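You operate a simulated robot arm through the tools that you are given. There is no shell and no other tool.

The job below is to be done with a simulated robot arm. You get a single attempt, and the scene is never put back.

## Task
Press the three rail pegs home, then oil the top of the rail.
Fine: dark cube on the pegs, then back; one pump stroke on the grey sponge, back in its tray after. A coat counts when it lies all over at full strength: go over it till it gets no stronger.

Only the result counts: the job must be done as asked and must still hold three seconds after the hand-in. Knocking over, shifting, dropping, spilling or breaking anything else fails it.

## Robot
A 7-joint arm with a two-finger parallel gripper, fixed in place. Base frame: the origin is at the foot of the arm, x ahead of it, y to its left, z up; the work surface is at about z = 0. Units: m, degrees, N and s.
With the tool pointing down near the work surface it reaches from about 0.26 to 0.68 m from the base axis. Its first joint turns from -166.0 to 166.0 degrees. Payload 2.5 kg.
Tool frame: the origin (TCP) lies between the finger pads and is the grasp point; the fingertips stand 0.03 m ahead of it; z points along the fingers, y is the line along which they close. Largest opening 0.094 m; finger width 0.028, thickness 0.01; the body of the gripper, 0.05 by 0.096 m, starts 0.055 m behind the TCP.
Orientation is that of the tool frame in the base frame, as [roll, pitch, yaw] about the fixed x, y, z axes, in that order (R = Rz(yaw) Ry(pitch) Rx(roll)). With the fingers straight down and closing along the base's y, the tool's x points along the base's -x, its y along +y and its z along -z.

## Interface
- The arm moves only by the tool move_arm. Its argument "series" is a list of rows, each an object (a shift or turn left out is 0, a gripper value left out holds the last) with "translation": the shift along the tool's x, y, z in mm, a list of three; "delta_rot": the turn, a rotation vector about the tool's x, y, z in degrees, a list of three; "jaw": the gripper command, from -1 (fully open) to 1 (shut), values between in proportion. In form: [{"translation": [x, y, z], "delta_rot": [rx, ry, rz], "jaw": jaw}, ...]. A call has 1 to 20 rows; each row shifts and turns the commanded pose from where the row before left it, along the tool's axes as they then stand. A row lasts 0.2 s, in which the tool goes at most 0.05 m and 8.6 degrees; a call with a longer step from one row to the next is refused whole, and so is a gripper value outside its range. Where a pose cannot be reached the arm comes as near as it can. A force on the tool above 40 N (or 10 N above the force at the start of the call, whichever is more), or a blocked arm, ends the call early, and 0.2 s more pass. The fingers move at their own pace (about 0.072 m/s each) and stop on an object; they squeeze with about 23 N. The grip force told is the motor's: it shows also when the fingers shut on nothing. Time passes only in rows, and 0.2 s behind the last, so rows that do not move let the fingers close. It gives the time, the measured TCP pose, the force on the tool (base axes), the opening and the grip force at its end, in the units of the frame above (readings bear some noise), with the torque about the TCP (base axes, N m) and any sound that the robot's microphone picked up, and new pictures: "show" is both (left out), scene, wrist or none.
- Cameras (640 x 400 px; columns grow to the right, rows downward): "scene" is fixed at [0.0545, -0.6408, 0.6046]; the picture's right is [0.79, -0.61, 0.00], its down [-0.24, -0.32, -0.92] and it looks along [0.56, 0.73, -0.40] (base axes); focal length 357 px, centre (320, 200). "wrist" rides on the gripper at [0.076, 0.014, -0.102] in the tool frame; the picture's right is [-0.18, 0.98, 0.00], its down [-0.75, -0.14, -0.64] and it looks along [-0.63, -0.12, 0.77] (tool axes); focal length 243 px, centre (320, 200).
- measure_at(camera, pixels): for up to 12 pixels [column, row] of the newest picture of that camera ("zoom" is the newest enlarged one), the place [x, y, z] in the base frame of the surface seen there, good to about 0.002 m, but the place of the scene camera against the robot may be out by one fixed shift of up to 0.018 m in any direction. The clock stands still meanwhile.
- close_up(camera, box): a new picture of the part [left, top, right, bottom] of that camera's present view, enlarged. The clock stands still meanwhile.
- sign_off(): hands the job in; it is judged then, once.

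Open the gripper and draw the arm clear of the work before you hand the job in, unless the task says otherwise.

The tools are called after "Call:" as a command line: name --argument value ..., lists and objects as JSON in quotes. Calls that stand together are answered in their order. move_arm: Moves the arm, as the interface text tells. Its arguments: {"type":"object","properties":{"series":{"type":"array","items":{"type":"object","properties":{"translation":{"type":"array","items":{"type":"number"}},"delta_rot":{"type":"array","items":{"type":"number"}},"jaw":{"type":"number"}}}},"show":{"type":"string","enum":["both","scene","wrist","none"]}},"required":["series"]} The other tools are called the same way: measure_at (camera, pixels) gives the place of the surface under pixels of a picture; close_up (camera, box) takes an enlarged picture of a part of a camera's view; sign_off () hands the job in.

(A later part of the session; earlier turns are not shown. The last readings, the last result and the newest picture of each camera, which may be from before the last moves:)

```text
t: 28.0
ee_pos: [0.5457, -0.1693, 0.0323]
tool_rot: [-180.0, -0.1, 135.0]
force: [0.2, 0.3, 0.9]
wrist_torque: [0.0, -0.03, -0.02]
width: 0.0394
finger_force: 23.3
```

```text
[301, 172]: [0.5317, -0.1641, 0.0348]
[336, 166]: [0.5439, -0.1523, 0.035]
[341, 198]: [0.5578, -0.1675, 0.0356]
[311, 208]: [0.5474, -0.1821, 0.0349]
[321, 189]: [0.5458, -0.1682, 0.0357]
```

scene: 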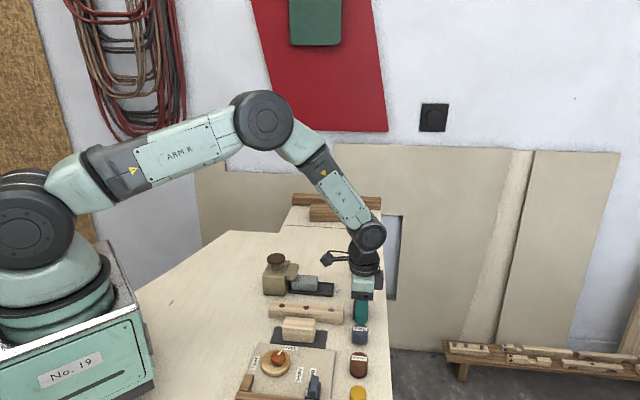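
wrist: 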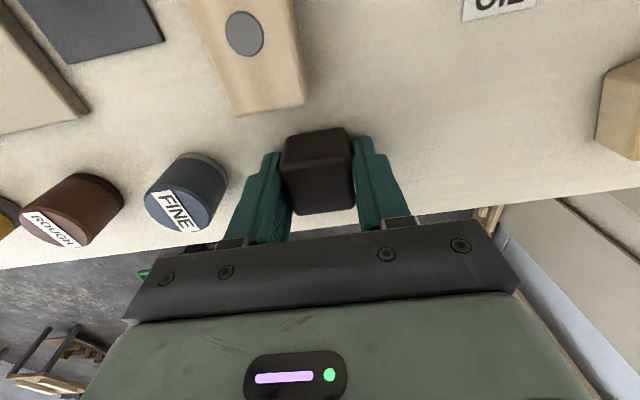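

Cube top is at 0.035, essentially its original height on the bench. Open the fingers partly and raise straight up.

Call:
move_arm --series '[{"jaw": 0.1}, {"jaw": -0.2}, {}, {"translation": [0, 0, -10]}, {"translation": [0, 0, -25]}, {"translation": [0, 0, -32]}, {}]'

Call:
close_up --camera "wrist" --box '[270, 70, 380, 180]'

```text
t: 29.6
ee_pos: [0.5456, -0.1693, 0.099]
tool_rot: [-180.0, 0.0, 135.1]
force: [0.5, 0.3, -0.5]
wrist_torque: [0.01, 0.03, -0.02]
width: 0.0564
finger_force: 0.0
```

scene: 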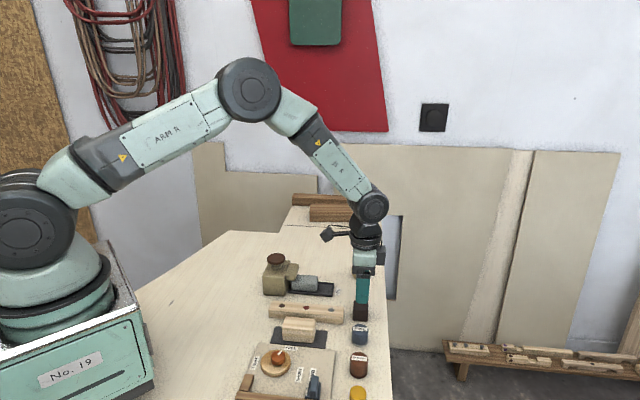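
wrist: 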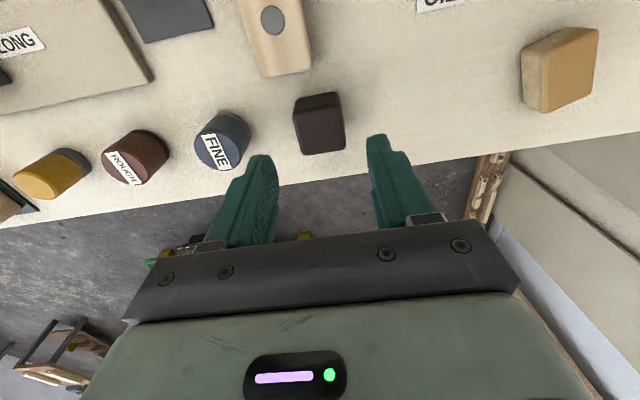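

```text
3.64 times, centred on (325, 125) of wrist
```

zoom: 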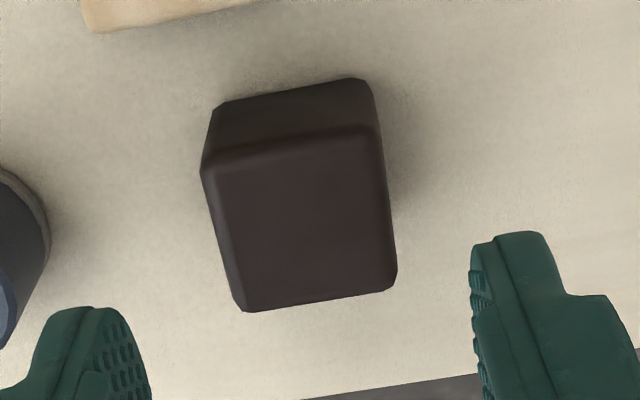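

The cube is back in its original spot and upright. Next the pump: rise, close the fingers, and travel over the knob at about (0.447,0.054).

Call:
move_arm --series '[{"translation": [0, 0, -40]}, {"translation": [0, 0, -40]}, {"translation": [38, 14.8, 0], "jaw": 1}, {"translation": [38, 14.8, 0]}, {"translation": [38, 14.8, 0]}, {"translation": [38, 14.8, 0]}, {"translation": [38, 14.8, 0]}, {"translation": [37.5, 14.6, 0]}, {}]'

```text
t: 31.6
ee_pos: [0.4459, 0.0536, 0.1802]
tool_rot: [-179.9, 0.0, 135.0]
force: [0.5, -0.5, -0.2]
wrist_torque: [0.0, -0.03, 0.01]
width: 0.0002
finger_force: 23.5
```

scene: 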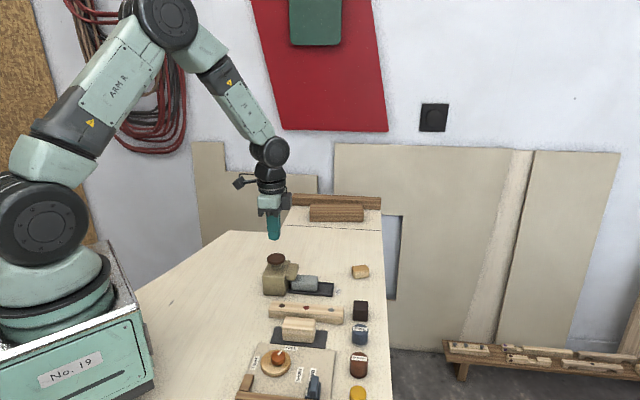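
wrist: 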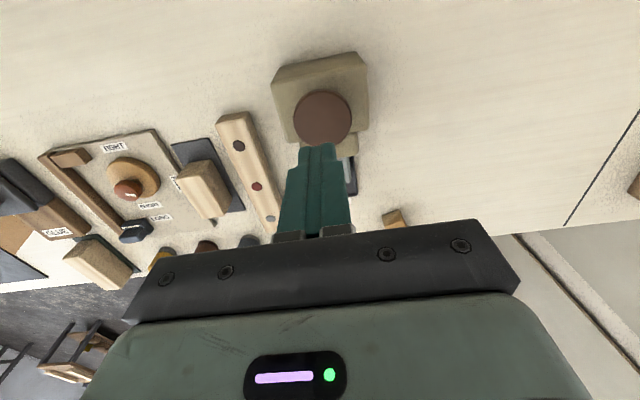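

The closed fingers hover above the knob at (322,117). Measure the knob's rim to confirm its centre.

Call:
close_up --camera "wrist" --box '[260, 40, 380, 160]'

Call:
measure_at --camera "wrist" --pixels '[[296, 117], [348, 113], [318, 93], [322, 117], [300, 104], [343, 101], [301, 130]]'

```text
3.33 times, centred on (320, 100) of wrist
```

zoom: 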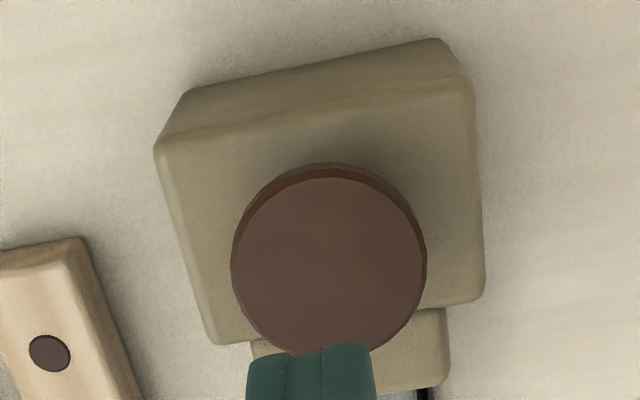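

```text
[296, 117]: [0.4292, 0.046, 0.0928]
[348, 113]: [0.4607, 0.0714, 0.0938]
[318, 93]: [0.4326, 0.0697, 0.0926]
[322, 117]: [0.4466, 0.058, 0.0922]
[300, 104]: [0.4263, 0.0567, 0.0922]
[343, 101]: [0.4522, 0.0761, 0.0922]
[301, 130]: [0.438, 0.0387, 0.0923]
```

Knob centre ≈ (0.447,0.0555), top z=0.0925. Come down to just above it first.

Call:
move_arm --series '[{"translation": [1, 1.8, 20]}, {"translation": [0, 0, 20]}, {"translation": [0, 0, 12]}, {}]'

```text
t: 32.6
ee_pos: [0.4472, 0.0552, 0.1284]
tool_rot: [-180.0, 0.0, 135.0]
force: [0.2, 0.1, -0.7]
wrist_torque: [0.0, -0.01, -0.01]
width: 0.0001
finger_force: 23.0
```

scene: 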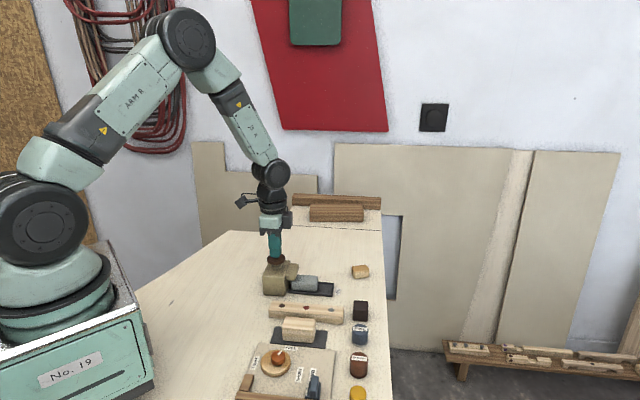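
wrist: 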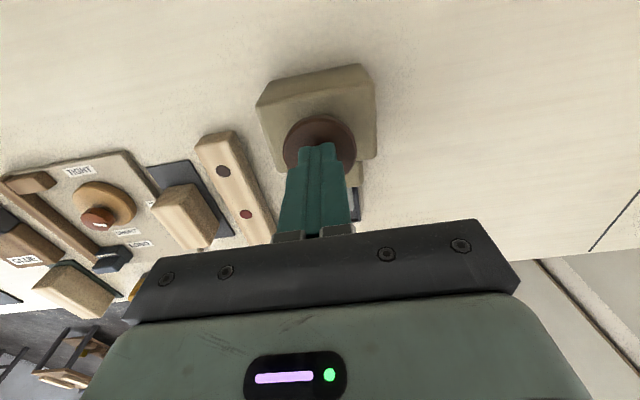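

Fingertips are centred ~5 mm above the knob. Press it in one continuous stroke, watching force.

Call:
move_arm --series '[{"translation": [0, 0, 4]}, {"translation": [0, 0, 3]}, {"translation": [0, 0, 3]}, {"translation": [0, 0, 3]}, {"translation": [0, 0, 2]}, {}]' --show "scene"

Call:
close_up --camera "scene" --box '[250, 235, 340, 305]'

```text
t: 34.0
ee_pos: [0.448, 0.0562, 0.1135]
tool_rot: [-180.0, 0.0, 135.0]
force: [-1.3, -2.9, 5.6]
wrist_torque: [-0.05, 0.05, 0.02]
width: 0.0
finger_force: 23.1
```

scene: 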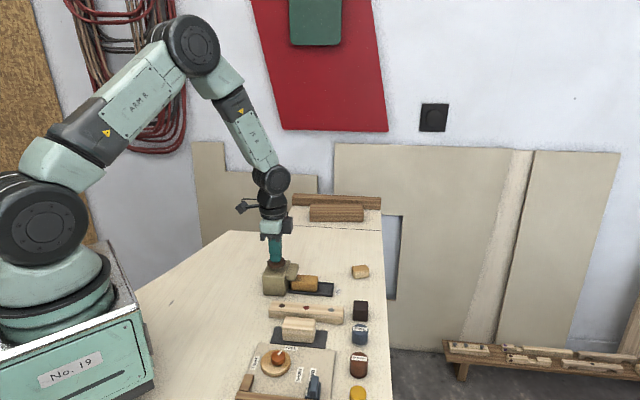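

```text
5.71 times, centred on (295, 270) of scene
```

zoom: 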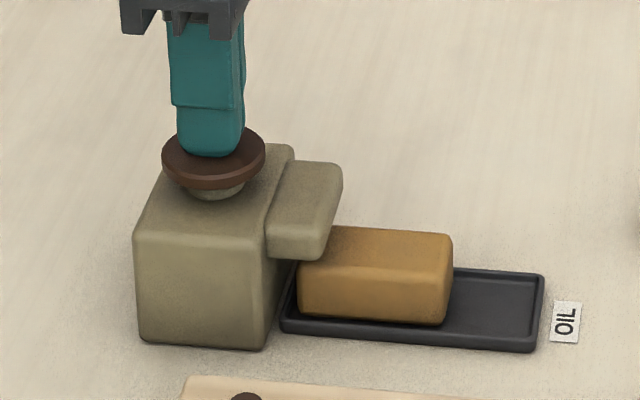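

The sponge turned amber — it's charged with oil after the single stroke. Release straight up, slowly at first, and rise well clear.

Call:
move_arm --series '[{"translation": [0, 0, -5]}, {"translation": [0, 0, -8]}, {"translation": [0, 0, -15]}, {"translation": [0, 0, -30]}, {"translation": [0, 0, -30]}, {}]'

Call:
close_up --camera "scene" --box '[250, 235, 340, 305]'

```text
t: 35.4
ee_pos: [0.4482, 0.0555, 0.2003]
tool_rot: [-180.0, -0.1, 135.0]
force: [0.1, -0.6, -0.4]
wrist_torque: [-0.04, -0.01, 0.01]
width: 0.0
finger_force: 23.2
```

scene: 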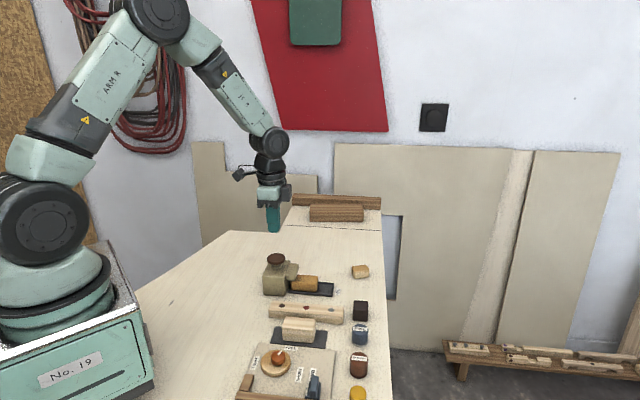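
wrist: 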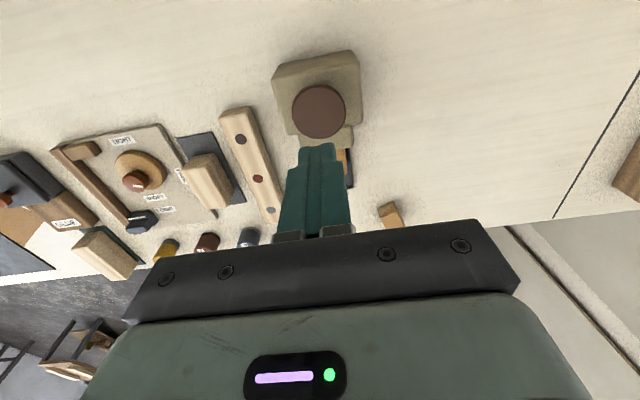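

```text
5.71 times, centred on (295, 270) of scene
```

zoom: 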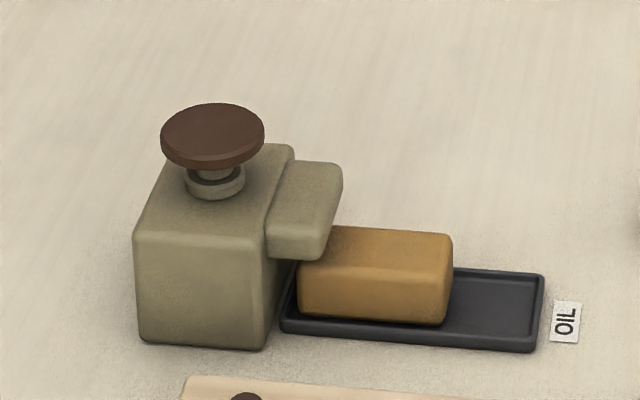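

The knob sprang back and the sponge is charged. I'll move above the sponge's exposed part with the jaw half-open (60 mm) and check alignment.

Call:
move_arm --series '[{"translation": [-30, -1, 0]}, {"translation": [-30, -1, 10]}, {"translation": [-24.9, -0.5, 20], "jaw": -0.28}, {"translation": [0, 0, 30]}, {}]'

Call:
close_up --camera "wrist" --box '[250, 40, 410, 180]'

```text
t: 36.6
ee_pos: [0.5063, -0.007, 0.139]
tool_rot: [180.0, 0.0, 135.0]
force: [-0.4, 0.7, 0.5]
wrist_torque: [0.03, -0.04, 0.01]
width: 0.0603
finger_force: 0.1
```

scene: 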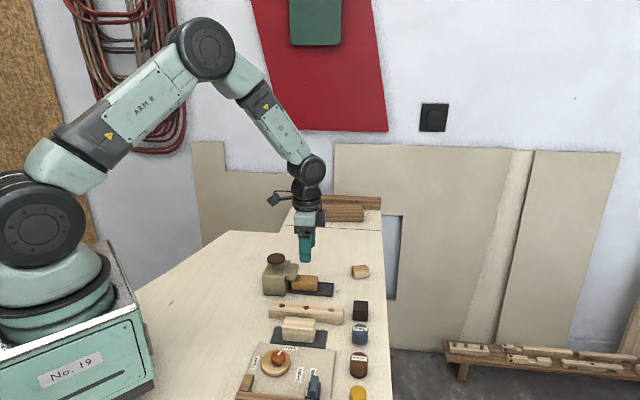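
wrist: 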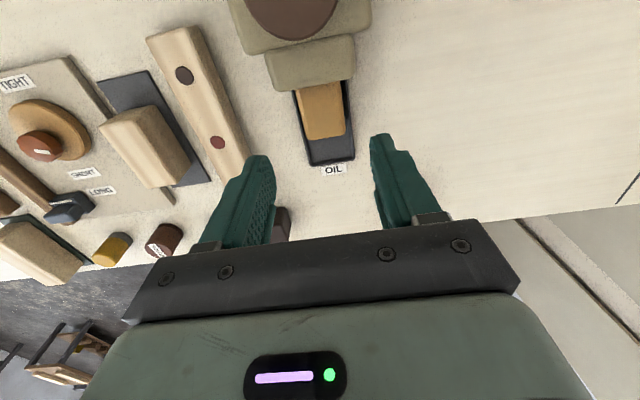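

```text
2.86 times, centred on (330, 110) of wrist
```

zoom: 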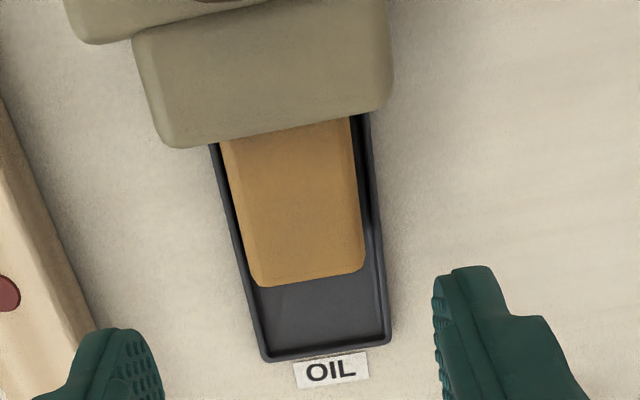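

Now the whole exposed sponge and tray are visible. Measure sponge edges, tray corners and spout edge from here.

Call:
measure_at --camera "zoom" --pixels '[[262, 280], [357, 266], [228, 160], [345, 135], [250, 255], [355, 220], [300, 200], [265, 355], [388, 340], [185, 140], [380, 108], [320, 320]]'

Call:
measure_at --camera "zoom" --pixels '[[258, 284], [364, 270], [235, 150], [352, 130], [240, 220], [350, 180], [222, 175], [216, 160], [370, 200], [247, 320], [383, 300], [270, 70]]'

```text
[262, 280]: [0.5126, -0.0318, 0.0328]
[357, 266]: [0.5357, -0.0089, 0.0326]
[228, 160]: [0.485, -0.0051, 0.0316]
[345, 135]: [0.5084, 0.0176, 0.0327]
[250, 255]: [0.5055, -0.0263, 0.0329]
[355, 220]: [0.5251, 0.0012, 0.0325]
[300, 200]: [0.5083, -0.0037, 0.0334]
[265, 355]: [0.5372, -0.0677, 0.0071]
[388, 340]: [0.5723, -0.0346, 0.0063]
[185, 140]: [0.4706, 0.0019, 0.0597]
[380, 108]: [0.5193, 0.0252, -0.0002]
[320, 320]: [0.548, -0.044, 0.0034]
```

```text
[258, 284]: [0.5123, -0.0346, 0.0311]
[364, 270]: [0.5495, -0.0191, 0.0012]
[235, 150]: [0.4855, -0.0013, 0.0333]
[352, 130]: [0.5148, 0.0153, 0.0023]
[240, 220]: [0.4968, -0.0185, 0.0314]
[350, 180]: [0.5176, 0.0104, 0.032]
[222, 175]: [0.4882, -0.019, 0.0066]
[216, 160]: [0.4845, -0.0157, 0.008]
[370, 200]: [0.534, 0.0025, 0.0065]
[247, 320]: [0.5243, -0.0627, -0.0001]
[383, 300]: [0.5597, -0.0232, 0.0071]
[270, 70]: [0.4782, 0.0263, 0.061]
```

Sponge centreline is v=0.106 (tray too), TCP is ~3 mm off; correct it and descend to TCP z≈0.041 so fingertips stay ~2-3 mm above the tray walls, outside them.

Call:
move_arm --series '[{"translation": [0, 2.9, 30]}, {"translation": [0, 0, 30]}, {"translation": [0, 0, 25]}, {"translation": [0, 0, 9]}, {"translation": [0, 0, 4.5]}, {}]'

Call:
close_up --camera "scene" --box '[250, 235, 350, 305]'

```text
t: 38.0
ee_pos: [0.5078, -0.0048, 0.0414]
tool_rot: [-180.0, 0.0, 135.0]
force: [0.0, 0.0, 0.4]
wrist_torque: [-0.01, 0.0, 0.01]
width: 0.0602
finger_force: 0.0
```

scene: 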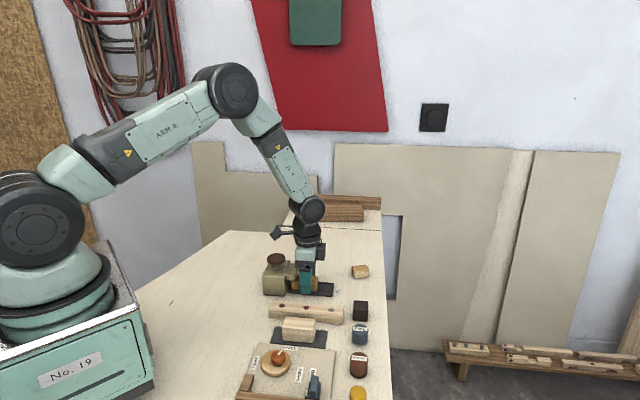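
wrist: 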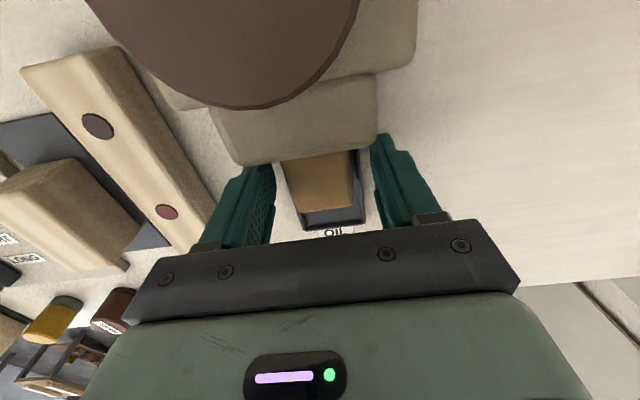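

```text
5.71 times, centred on (300, 270) of scene
```

zoom: 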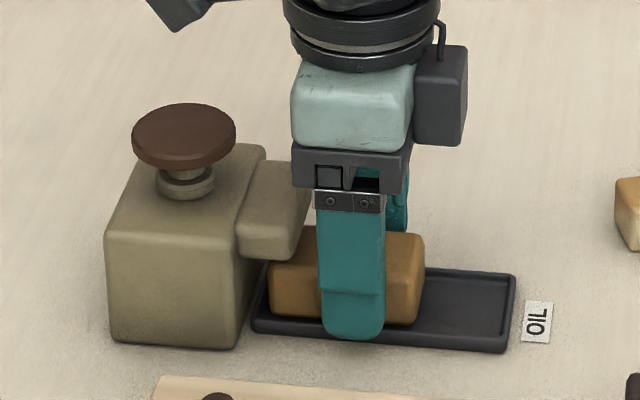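

The fingers straddle the sponge, clear of spout and tray. Close on the sponge.

Call:
move_arm --series '[{"jaw": 1}, {}, {}, {}]'

Call:
close_up --camera "scene" --box '[250, 235, 350, 305]'

```text
t: 39.0
ee_pos: [0.5074, -0.0036, 0.0432]
tool_rot: [-180.0, -0.1, 134.9]
force: [0.4, -0.4, -0.3]
wrist_torque: [0.01, 0.0, 0.03]
width: 0.0366
finger_force: 23.3
```

scene: 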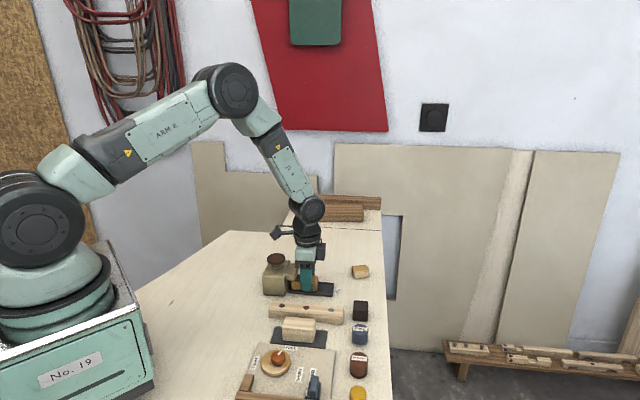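
wrist: 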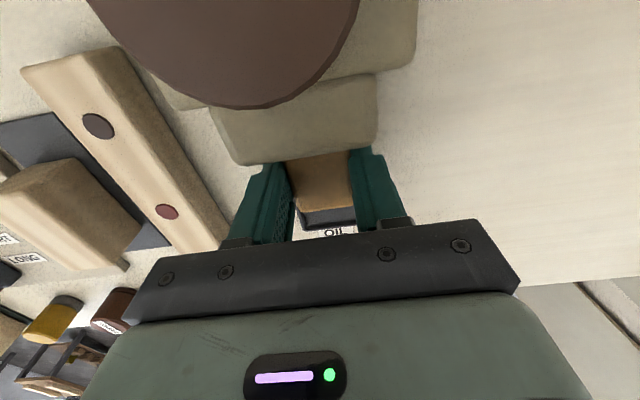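

```text
5.71 times, centred on (300, 270) of scene
```

zoom: 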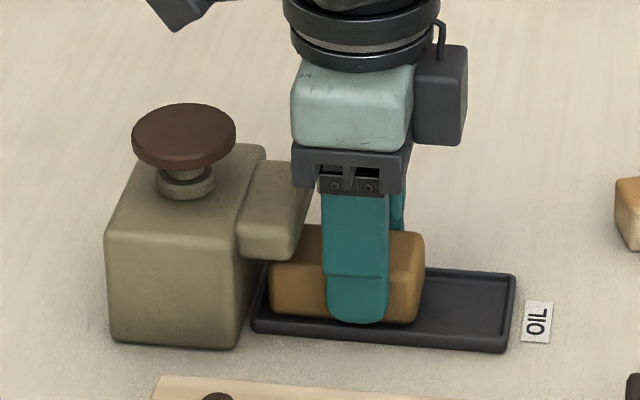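

Sponge held at 36.6 mm. To clear the spout I'll lift 2 mm, slide 22 mm out along the tray, then raise straight up.

Call:
move_arm --series '[{"translation": [0, 0, -2]}, {"translation": [-8, 0, 0]}, {"translation": [-8, 0, 0]}, {"translation": [-6, 0, 0]}, {"translation": [0, 0, -10]}, {"translation": [0, 0, -20]}, {"translation": [0, 0, -30]}, {}]'

Call:
close_up --camera "scene" --box '[250, 225, 350, 305]'

```text
t: 40.8
ee_pos: [0.5232, -0.0214, 0.1037]
tool_rot: [-179.9, -0.1, 135.1]
force: [-0.3, -0.2, -0.2]
wrist_torque: [0.02, -0.02, -0.04]
width: 0.0369
finger_force: 22.4
```

scene: 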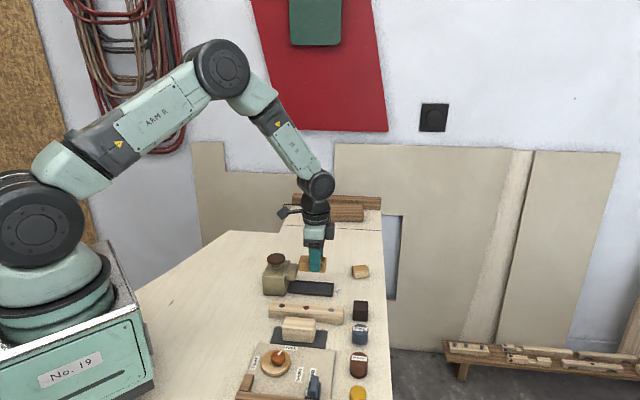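
wrist: 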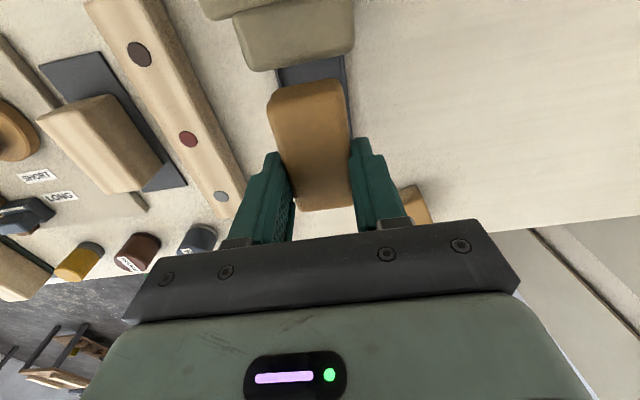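

```text
5.00 times, centred on (300, 265) of scene
```

zoom: 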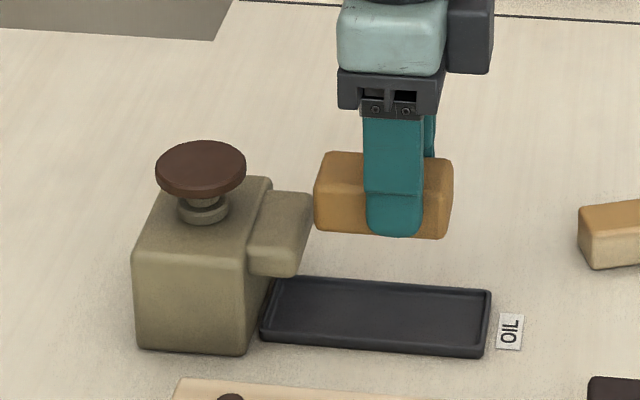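

The sponge is out, level and held; tray unchanged. Measure the sponge's extents in the grip.

Call:
measure_at --camera "wrist" --pixels '[[280, 98], [338, 86], [345, 120], [303, 207], [347, 202], [315, 150], [275, 120], [290, 160], [349, 165], [320, 200]]'

Call:
measure_at --camera "zoom" --pixels '[[318, 225], [350, 230], [445, 235], [330, 160], [395, 232], [290, 290], [470, 300], [490, 345], [262, 335]]'

```text
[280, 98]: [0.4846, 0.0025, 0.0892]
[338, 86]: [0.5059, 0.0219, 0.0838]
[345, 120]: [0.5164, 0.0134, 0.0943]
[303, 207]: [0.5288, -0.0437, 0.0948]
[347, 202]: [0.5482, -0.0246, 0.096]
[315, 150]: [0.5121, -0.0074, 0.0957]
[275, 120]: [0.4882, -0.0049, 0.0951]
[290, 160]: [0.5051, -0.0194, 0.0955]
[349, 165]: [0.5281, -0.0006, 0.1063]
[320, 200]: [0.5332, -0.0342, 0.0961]
```

```text
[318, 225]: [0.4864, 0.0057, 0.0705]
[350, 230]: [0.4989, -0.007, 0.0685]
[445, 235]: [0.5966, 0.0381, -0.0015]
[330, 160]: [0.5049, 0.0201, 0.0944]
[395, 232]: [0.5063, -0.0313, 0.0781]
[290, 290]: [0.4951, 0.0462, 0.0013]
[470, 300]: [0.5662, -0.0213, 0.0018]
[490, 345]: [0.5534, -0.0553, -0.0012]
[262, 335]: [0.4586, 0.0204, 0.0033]
```

Sponge spans ~68 mm × 36 mm, its centre 11.5 mm behind the TCP; bottom ≈38 mm below TCP. Carry it over to the rail (v=0) and position above the brown-peg end.

Call:
move_arm --series '[{"translation": [0, -36, 0]}, {"translation": [0, -36, 0]}, {"translation": [0, -34, 0]}, {"translation": [27, 0, 0]}, {"translation": [27.2, 0, 0]}, {"translation": [0, 0, 15]}, {"translation": [0, 0, 15]}, {}]'

Call:
close_up --camera "scene" --box '[250, 260, 350, 335]'

```text
t: 42.6
ee_pos: [0.4097, -0.0559, 0.0732]
tool_rot: [179.9, 0.0, 135.0]
force: [-0.3, -0.9, -0.3]
wrist_torque: [-0.01, 0.0, 0.02]
width: 0.0368
finger_force: 22.9
```

scene: 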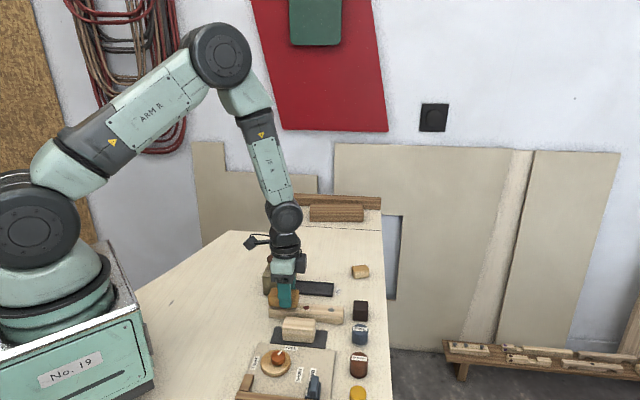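
wrist: 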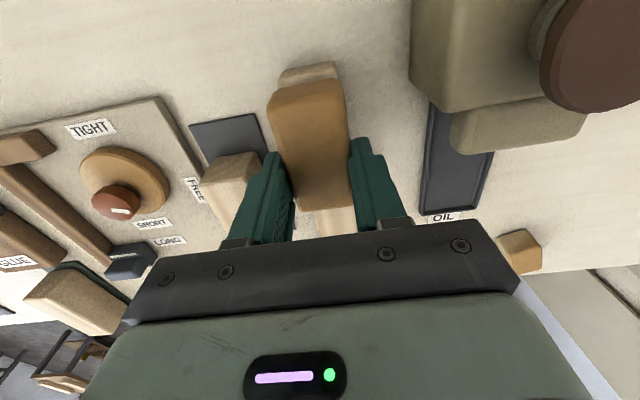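

```text
5.33 times, centred on (300, 298) of scene
```

zoom: 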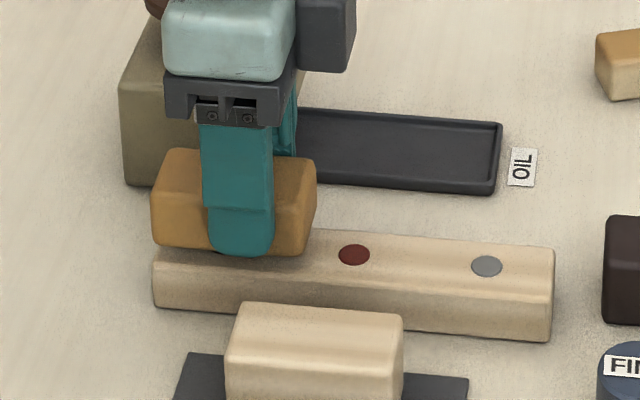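

Sponge is lined up over the rail's left end at ~10 mm height. Lower gently to contact.

Call:
move_arm --series '[{"translation": [0, 0, 6]}, {"translation": [0, 0, 2]}, {"translation": [0, 0, 1.5]}, {}]' --show "none"

Call:
move_arm --series '[{"translation": [0, 0, 1]}, {}]' --show "scene"

```text
t: 43.6
ee_pos: [0.4098, -0.0561, 0.0643]
tool_rot: [179.9, 0.1, 135.0]
force: [-0.5, 0.3, -0.3]
wrist_torque: [0.02, -0.02, 0.01]
width: 0.0369
finger_force: 23.2
```

```text
t: 44.2
ee_pos: [0.4097, -0.0568, 0.0636]
tool_rot: [180.0, 0.0, 135.0]
force: [-5.7, 1.1, 18.9]
wrist_torque: [0.09, 0.27, 0.01]
width: 0.037
finger_force: 22.6
```

scene: 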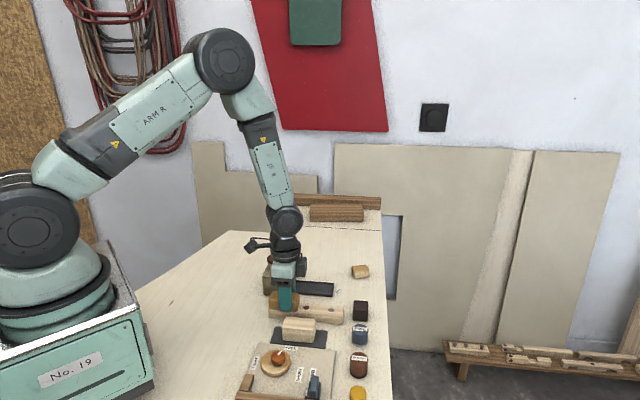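

Contact is stiff: 19 N after 1 mm. Back off 0.6 mm for a light wiping pressure.

Call:
move_arm --series '[{"translation": [0, 0, -0.6]}, {}]' --show "none"

```text
t: 44.8
ee_pos: [0.4105, -0.0567, 0.0625]
tool_rot: [-180.0, 0.0, 135.0]
force: [-2.5, 1.0, 13.4]
wrist_torque: [0.08, 0.15, 0.03]
width: 0.0368
finger_force: 23.3
```

Call:
move_arm --series '[{"translation": [0, 0, -0.5]}, {}]' --show "none"

```text
t: 45.4
ee_pos: [0.4098, -0.0565, 0.0639]
tool_rot: [180.0, 0.1, 134.9]
force: [0.2, 0.1, 0.4]
wrist_torque: [-0.02, -0.05, 0.01]
width: 0.0367
finger_force: 22.9
```

Now just clear. Go down 0.3 mm and start a first slow pass toward +u.

Call:
move_arm --series '[{"translation": [0, 0, 0.3]}, {}]' --show "none"

```text
t: 46.0
ee_pos: [0.4105, -0.0554, 0.0638]
tool_rot: [-180.0, 0.0, 135.1]
force: [0.0, 0.3, -0.1]
wrist_torque: [0.0, -0.03, -0.04]
width: 0.0368
finger_force: 22.9
```

Call:
move_arm --series '[{"translation": [0, 0, 0.3]}, {}]' --show "none"

```text
t: 46.6
ee_pos: [0.4111, -0.0571, 0.0637]
tool_rot: [180.0, 0.0, 135.1]
force: [-1.4, 0.7, 4.8]
wrist_torque: [-0.03, 0.03, 0.01]
width: 0.0366
finger_force: 23.2
```

4.8 N contact — good. First pass along the rail, 10 mm per step.

Call:
move_arm --series '[{"translation": [-10, 0, 0]}, {"translation": [-10, 0, 0]}, {"translation": [-10, 0, 0]}, {"translation": [-10, 0, 0]}, {"translation": [-10, 0, 0]}, {}]'

Call:
close_up --camera "scene" --box '[250, 260, 350, 335]'

```text
t: 48.0
ee_pos: [0.4444, -0.0916, 0.0626]
tool_rot: [-179.9, 0.0, 135.1]
force: [-4.1, 3.1, 12.5]
wrist_torque: [0.09, 0.12, 0.01]
width: 0.0368
finger_force: 23.5
```

scene: 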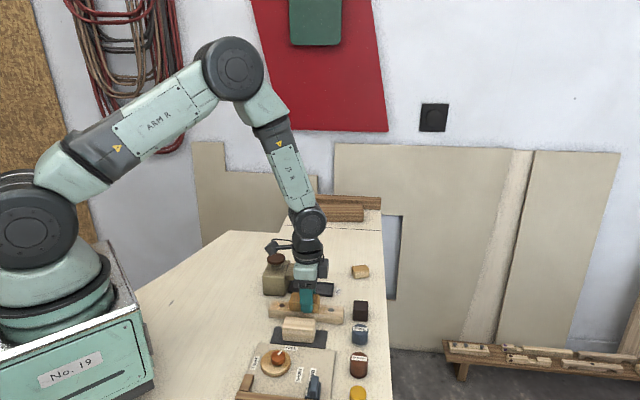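
wrist: 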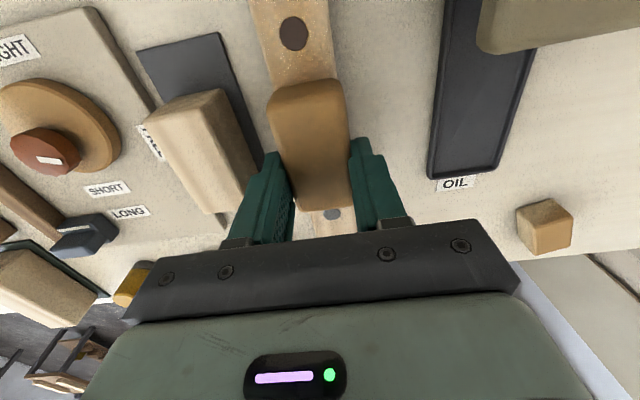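

```text
5.33 times, centred on (300, 298) of scene
```

zoom: 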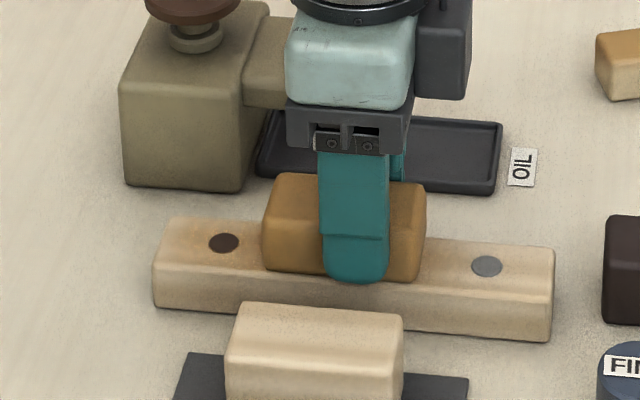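

The pass leaves an oiled tint behind ((293,55) wrist). Force 12 N with friction — continue to the grey-peg end, staying short of the cube.

Call:
move_arm --series '[{"translation": [-10, 0, -0.2]}, {"translation": [-10, 0, 0]}, {"translation": [-10, 0, 0]}, {"translation": [-10, 0, 0]}, {"translation": [-10, 0, 0]}, {"translation": [-10, 0, 0]}, {"translation": [-6, 0, 0]}, {}]'

Call:
close_up --camera "scene" --box '[260, 260, 380, 345]'

Call:
close_up --camera "wrist" --box '[220, 0, 380, 220]'

```text
t: 49.8
ee_pos: [0.4933, -0.139, 0.0639]
tool_rot: [180.0, 0.0, 135.0]
force: [-0.5, -0.7, -1.0]
wrist_torque: [-0.01, -0.06, 0.0]
width: 0.0369
finger_force: 23.2
```

scene: 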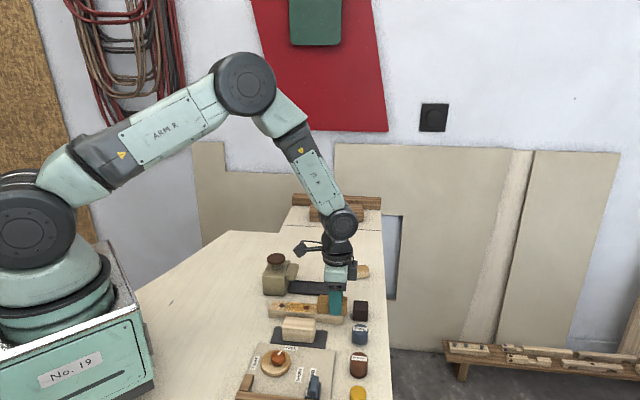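
wrist: 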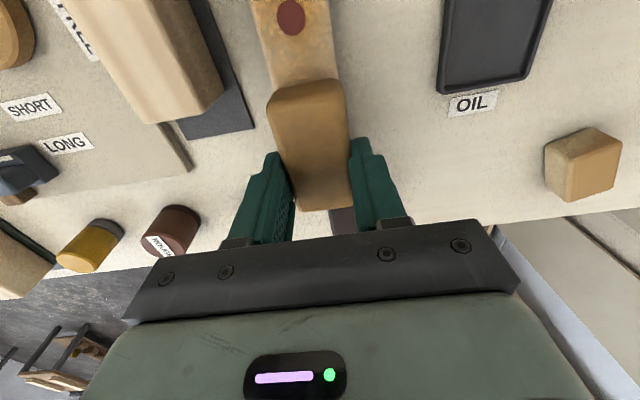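

```text
4.71 times, centred on (320, 302) of scene
```

zoom: 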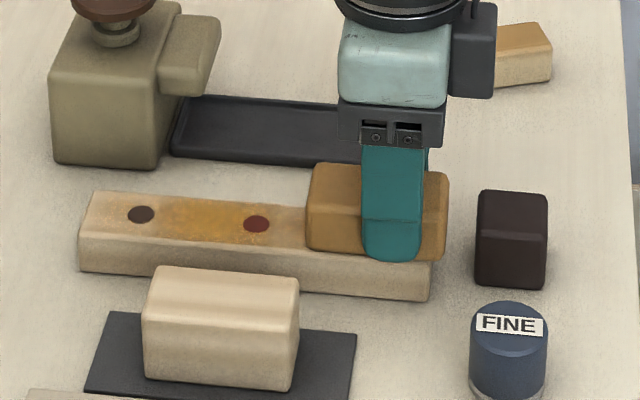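

```text
1.82 times, centred on (300, 110) of wrist
```

zoom: 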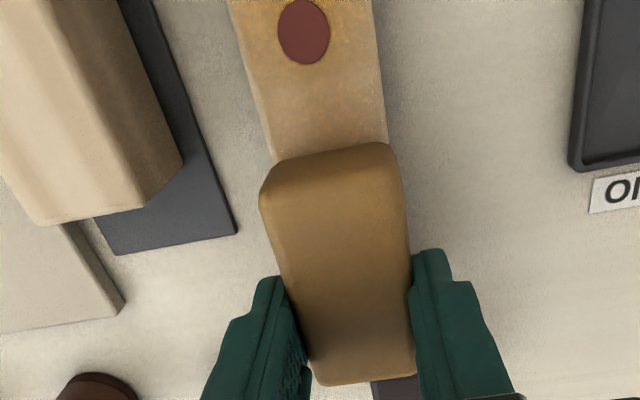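

The coat is amber where pressed, weaker elsewhere; contact was lost after my 0.2 mm raise. Lower again to ~8 N and go back over.

Call:
move_arm --series '[{"translation": [0, 0, 0.4]}, {}]' --show "none"

```text
t: 50.4
ee_pos: [0.4926, -0.1378, 0.0632]
tool_rot: [180.0, -0.1, 135.0]
force: [-1.0, -0.8, 5.4]
wrist_torque: [0.0, 0.05, -0.02]
width: 0.0369
finger_force: 22.6
```

5.4 N. Pass back toward the brown-peg end at the same height.

Call:
move_arm --series '[{"translation": [9, 0, 0]}, {"translation": [9, 0, 0]}, {"translation": [9, 0, 0]}, {"translation": [9, 0, 0]}, {"translation": [9, 0, 0]}, {"translation": [9, 0, 0]}, {"translation": [9, 0, 0]}, {}]' --show "none"

Call:
move_arm --series '[{"translation": [9, 0, 0]}, {"translation": [9, 0, 0]}, {"translation": [9, 0, 0]}, {"translation": [9, 0, 0]}, {"translation": [9, 0, 0]}, {"translation": [9, 0, 0]}, {"translation": [9, 0, 0]}, {}]'

Call:
close_up --camera "scene" --box '[250, 260, 370, 345]'

```text
t: 52.2
ee_pos: [0.448, -0.0936, 0.0626]
tool_rot: [179.9, 0.0, 135.0]
force: [-0.7, 0.0, 0.2]
wrist_torque: [0.0, 0.0, -0.03]
width: 0.0368
finger_force: 23.0
```

```text
t: 54.0
ee_pos: [0.4022, -0.0483, 0.065]
tool_rot: [-180.0, 0.0, 135.0]
force: [-0.7, -0.9, 0.1]
wrist_torque: [-0.03, -0.05, 0.0]
width: 0.037
finger_force: 22.8
```

scene: 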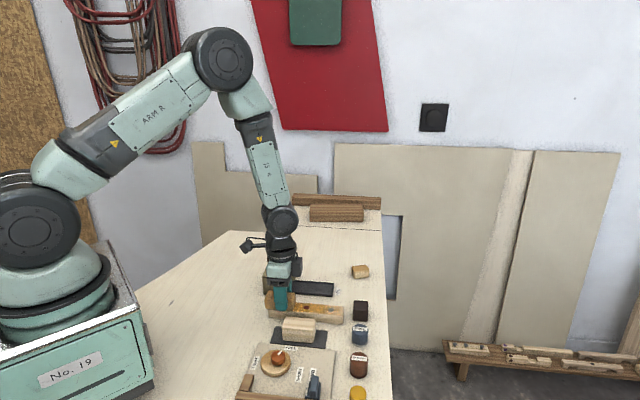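
wrist: 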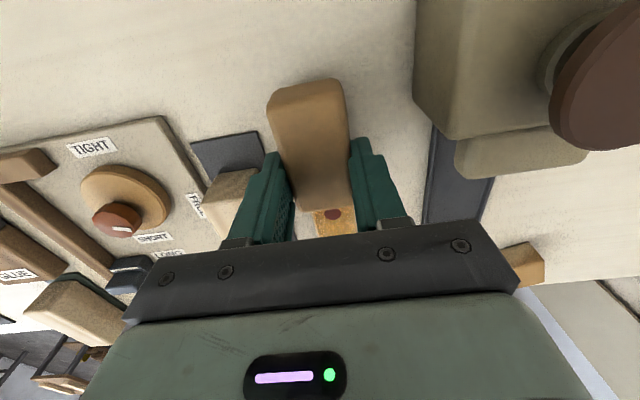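

```text
4.71 times, centred on (310, 302) of scene
```

zoom: 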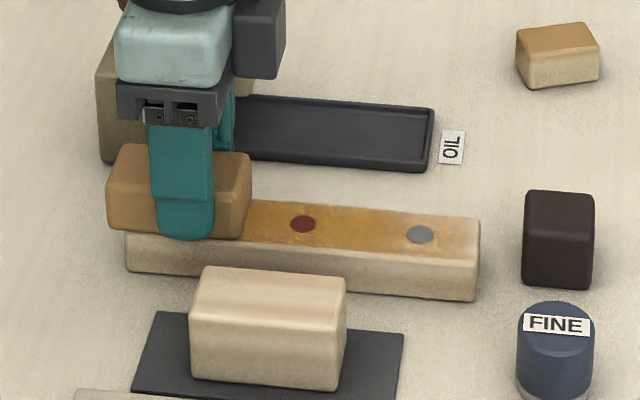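

The coat is building up along the rail. Contact went light at this end, so lower a bit more and check the force before the next pass.

Call:
move_arm --series '[{"translation": [0, 0, 0.4]}, {}]' --show "none"

```text
t: 54.6
ee_pos: [0.4033, -0.0491, 0.0635]
tool_rot: [180.0, 0.0, 135.0]
force: [-1.8, -0.3, 10.8]
wrist_torque: [-0.03, 0.07, 0.02]
width: 0.0366
finger_force: 22.7
```

10.8 N. Next pass toward the grey-peg end.

Call:
move_arm --series '[{"translation": [-9, 0, 0]}, {"translation": [-9, 0, 0]}, {"translation": [-9, 0, 0]}, {"translation": [-9, 0, 0]}, {"translation": [-9, 0, 0]}, {"translation": [-9, 0, 0]}, {"translation": [-9, 0, 0]}]' --show "none"

Call:
move_arm --series '[{"translation": [-9, 0, 0]}, {"translation": [-9, 0, 0]}, {"translation": [-9, 0, 0]}, {"translation": [-9, 0, 0]}, {"translation": [-9, 0, 0]}, {"translation": [-9, 0, 0]}, {"translation": [-9, 0, 0]}]'

Call:
close_up --camera "scene" --box '[250, 260, 370, 345]'

```text
t: 56.2
ee_pos: [0.4464, -0.0947, 0.065]
tool_rot: [-180.0, 0.0, 135.1]
force: [-2.4, 3.0, 10.5]
wrist_torque: [0.08, 0.05, 0.0]
width: 0.0368
finger_force: 22.9
```

```text
t: 57.8
ee_pos: [0.492, -0.1385, 0.0638]
tool_rot: [180.0, -0.1, 135.0]
force: [0.8, 0.4, 0.6]
wrist_torque: [0.03, -0.02, -0.02]
width: 0.0367
finger_force: 22.9
```

scene: 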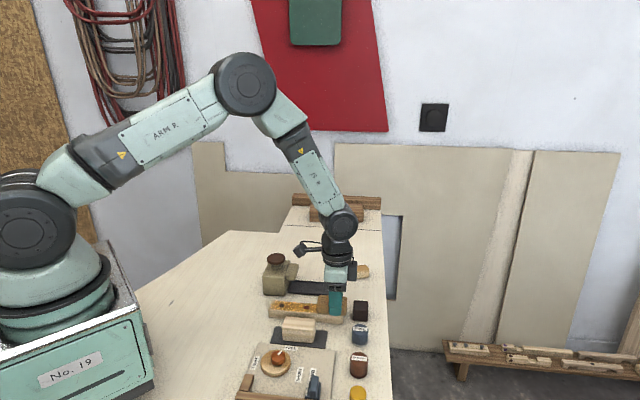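
wrist: 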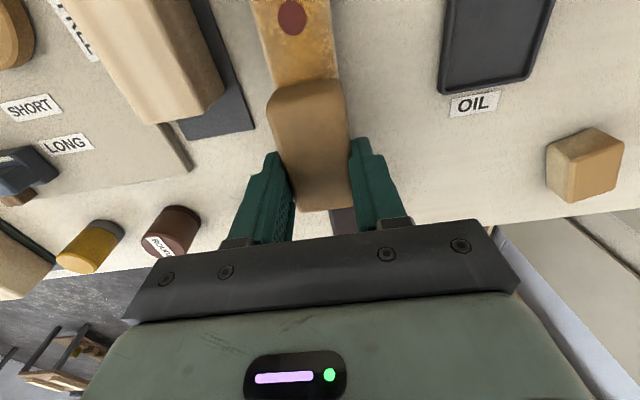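

```text
4.71 times, centred on (310, 302) of scene
```

zoom: 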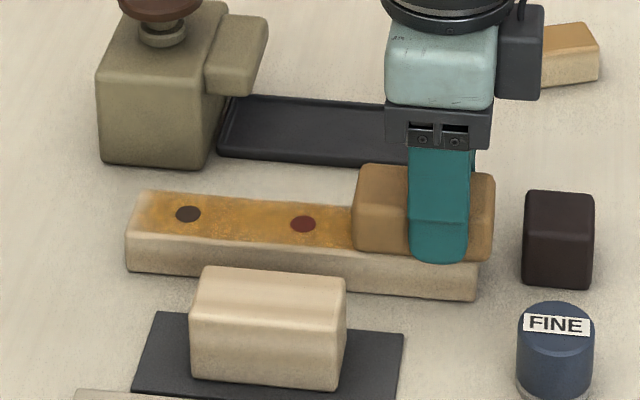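

The left half is now deeper amber; the right end is lighter as contact faded there. Lower to regain pressure and work the right end.

Call:
move_arm --series '[{"translation": [0, 0, 0.4]}, {}]' --show "none"

```text
t: 58.4
ee_pos: [0.4918, -0.138, 0.063]
tool_rot: [-180.0, 0.0, 135.0]
force: [-2.1, -1.0, 6.5]
wrist_torque: [-0.04, 0.05, -0.04]
width: 0.0368
finger_force: 23.0
```

6.5 N. The sponge seems to creep slightly with each pass, so I'll feed down 0.03 mm per step during the next pass to keep pressure.

Call:
move_arm --series '[{"translation": [9, 0, 0.03]}, {"translation": [9, 0, 0.03]}, {"translation": [9, 0, 0.03]}, {"translation": [9, 0, 0.03]}, {"translation": [9, 0, 0.03]}, {"translation": [9, 0, 0.03]}, {"translation": [9, 0, 0.03]}]' --show "none"

Call:
move_arm --series '[{"translation": [9, 0, 0.03]}, {"translation": [9, 0, 0.03]}, {"translation": [9, 0, 0.03]}, {"translation": [9, 0, 0.03]}, {"translation": [9, 0, 0.03]}, {"translation": [9, 0, 0.03]}, {"translation": [9, 0, 0.03]}]'

Call:
close_up --camera "scene" --box '[250, 260, 370, 345]'

```text
t: 60.0
ee_pos: [0.4476, -0.0947, 0.0624]
tool_rot: [180.0, 0.0, 135.0]
force: [2.3, -2.4, 8.7]
wrist_torque: [-0.11, -0.14, 0.01]
width: 0.037
finger_force: 23.3
```

```text
t: 61.6
ee_pos: [0.403, -0.0504, 0.0621]
tool_rot: [180.0, 0.0, 135.0]
force: [3.2, -2.9, 9.8]
wrist_torque: [-0.11, -0.1, 0.02]
width: 0.0367
finger_force: 23.1
```

scene: 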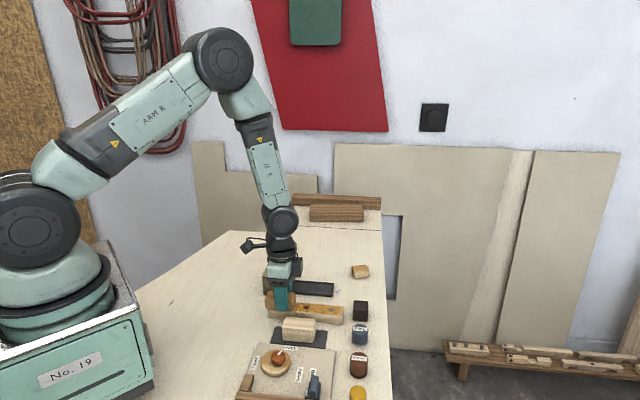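
wrist: 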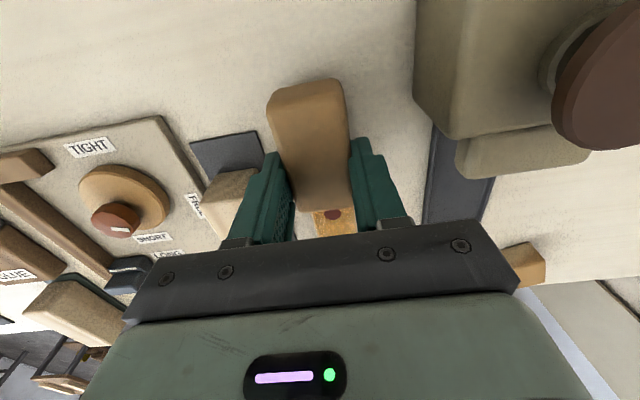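

```text
4.71 times, centred on (310, 302) of scene
```

zoom: 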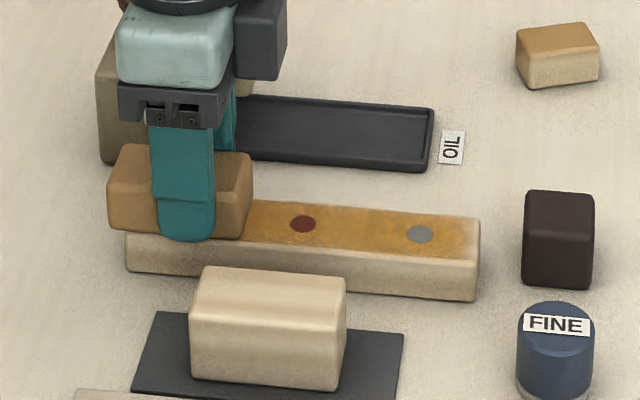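

Pressure steady at ~10 N and the coat is evening out. Another pass to the right, with the end run going fully past the rail end.

Call:
move_arm --series '[{"translation": [-9, 0, 0.02]}, {"translation": [-9, 0, 0.02]}, {"translation": [-9, 0, 0.02]}, {"translation": [-9, 0, 0.02]}, {"translation": [-9, 0, 0.02]}, {"translation": [-9, 0, 0.02]}, {"translation": [-9, 0, 0.02]}]' --show "none"

Call:
move_arm --series '[{"translation": [-9, 0, 0.03]}, {"translation": [-9, 0, 0.03]}, {"translation": [-9, 0, 0.03]}, {"translation": [-9, 0, 0.03]}, {"translation": [-9, 0, 0.03]}, {"translation": [-9, 0, 0.03]}, {"translation": [-9, 0, 0.03]}]'

Call:
close_up --camera "scene" --box '[250, 260, 370, 345]'

Call:
close_up --camera "wrist" --box '[220, 0, 380, 110]'

```text
t: 63.2
ee_pos: [0.4484, -0.0934, 0.063]
tool_rot: [179.9, 0.1, 135.1]
force: [-1.4, 1.0, 3.2]
wrist_torque: [0.04, -0.01, 0.04]
width: 0.0369
finger_force: 23.4
```

```text
t: 64.8
ee_pos: [0.4925, -0.1383, 0.0625]
tool_rot: [-180.0, 0.0, 135.0]
force: [-2.1, 1.6, 4.1]
wrist_torque: [0.07, 0.08, -0.02]
width: 0.037
finger_force: 23.0
```

scene: 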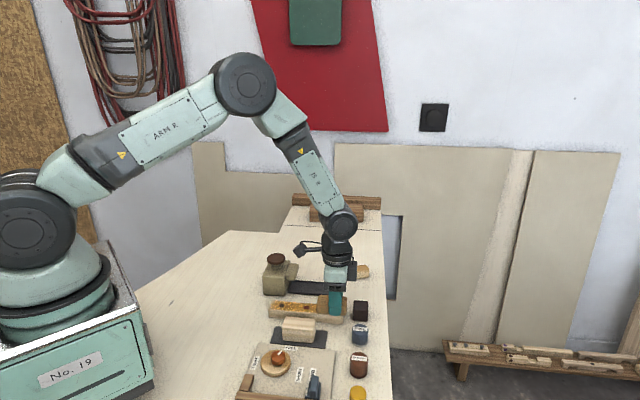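
wrist: 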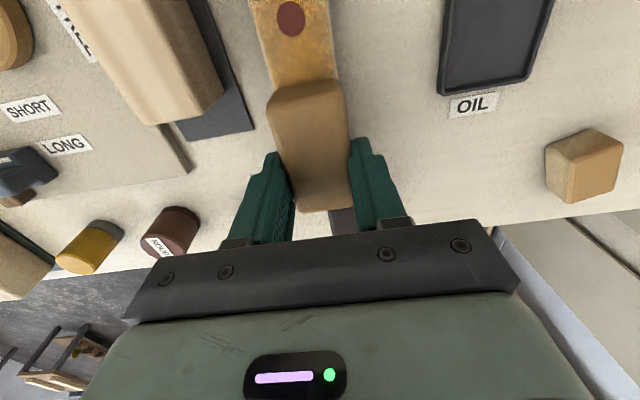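

```text
4.71 times, centred on (310, 302) of scene
```

zoom: 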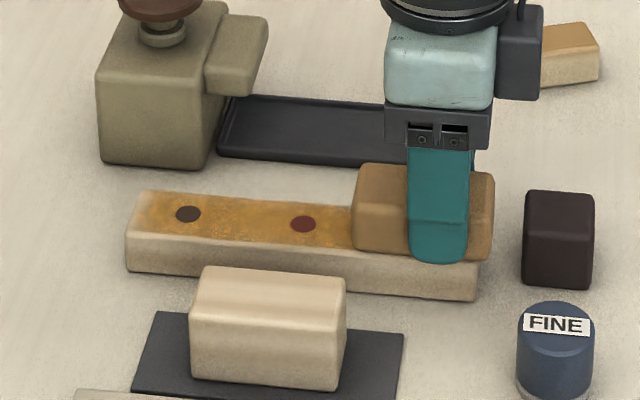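

```text
3.64 times, centred on (300, 55) of wrist
```

zoom: 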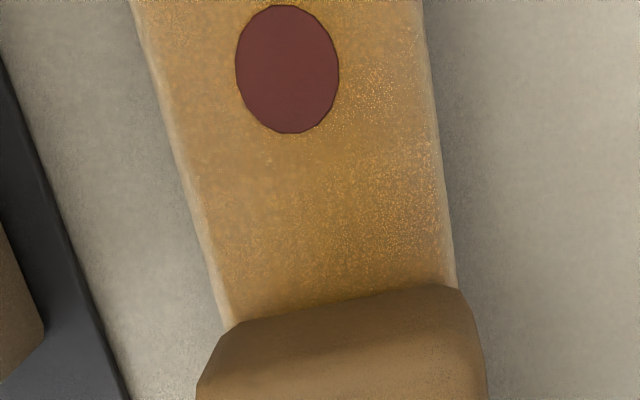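

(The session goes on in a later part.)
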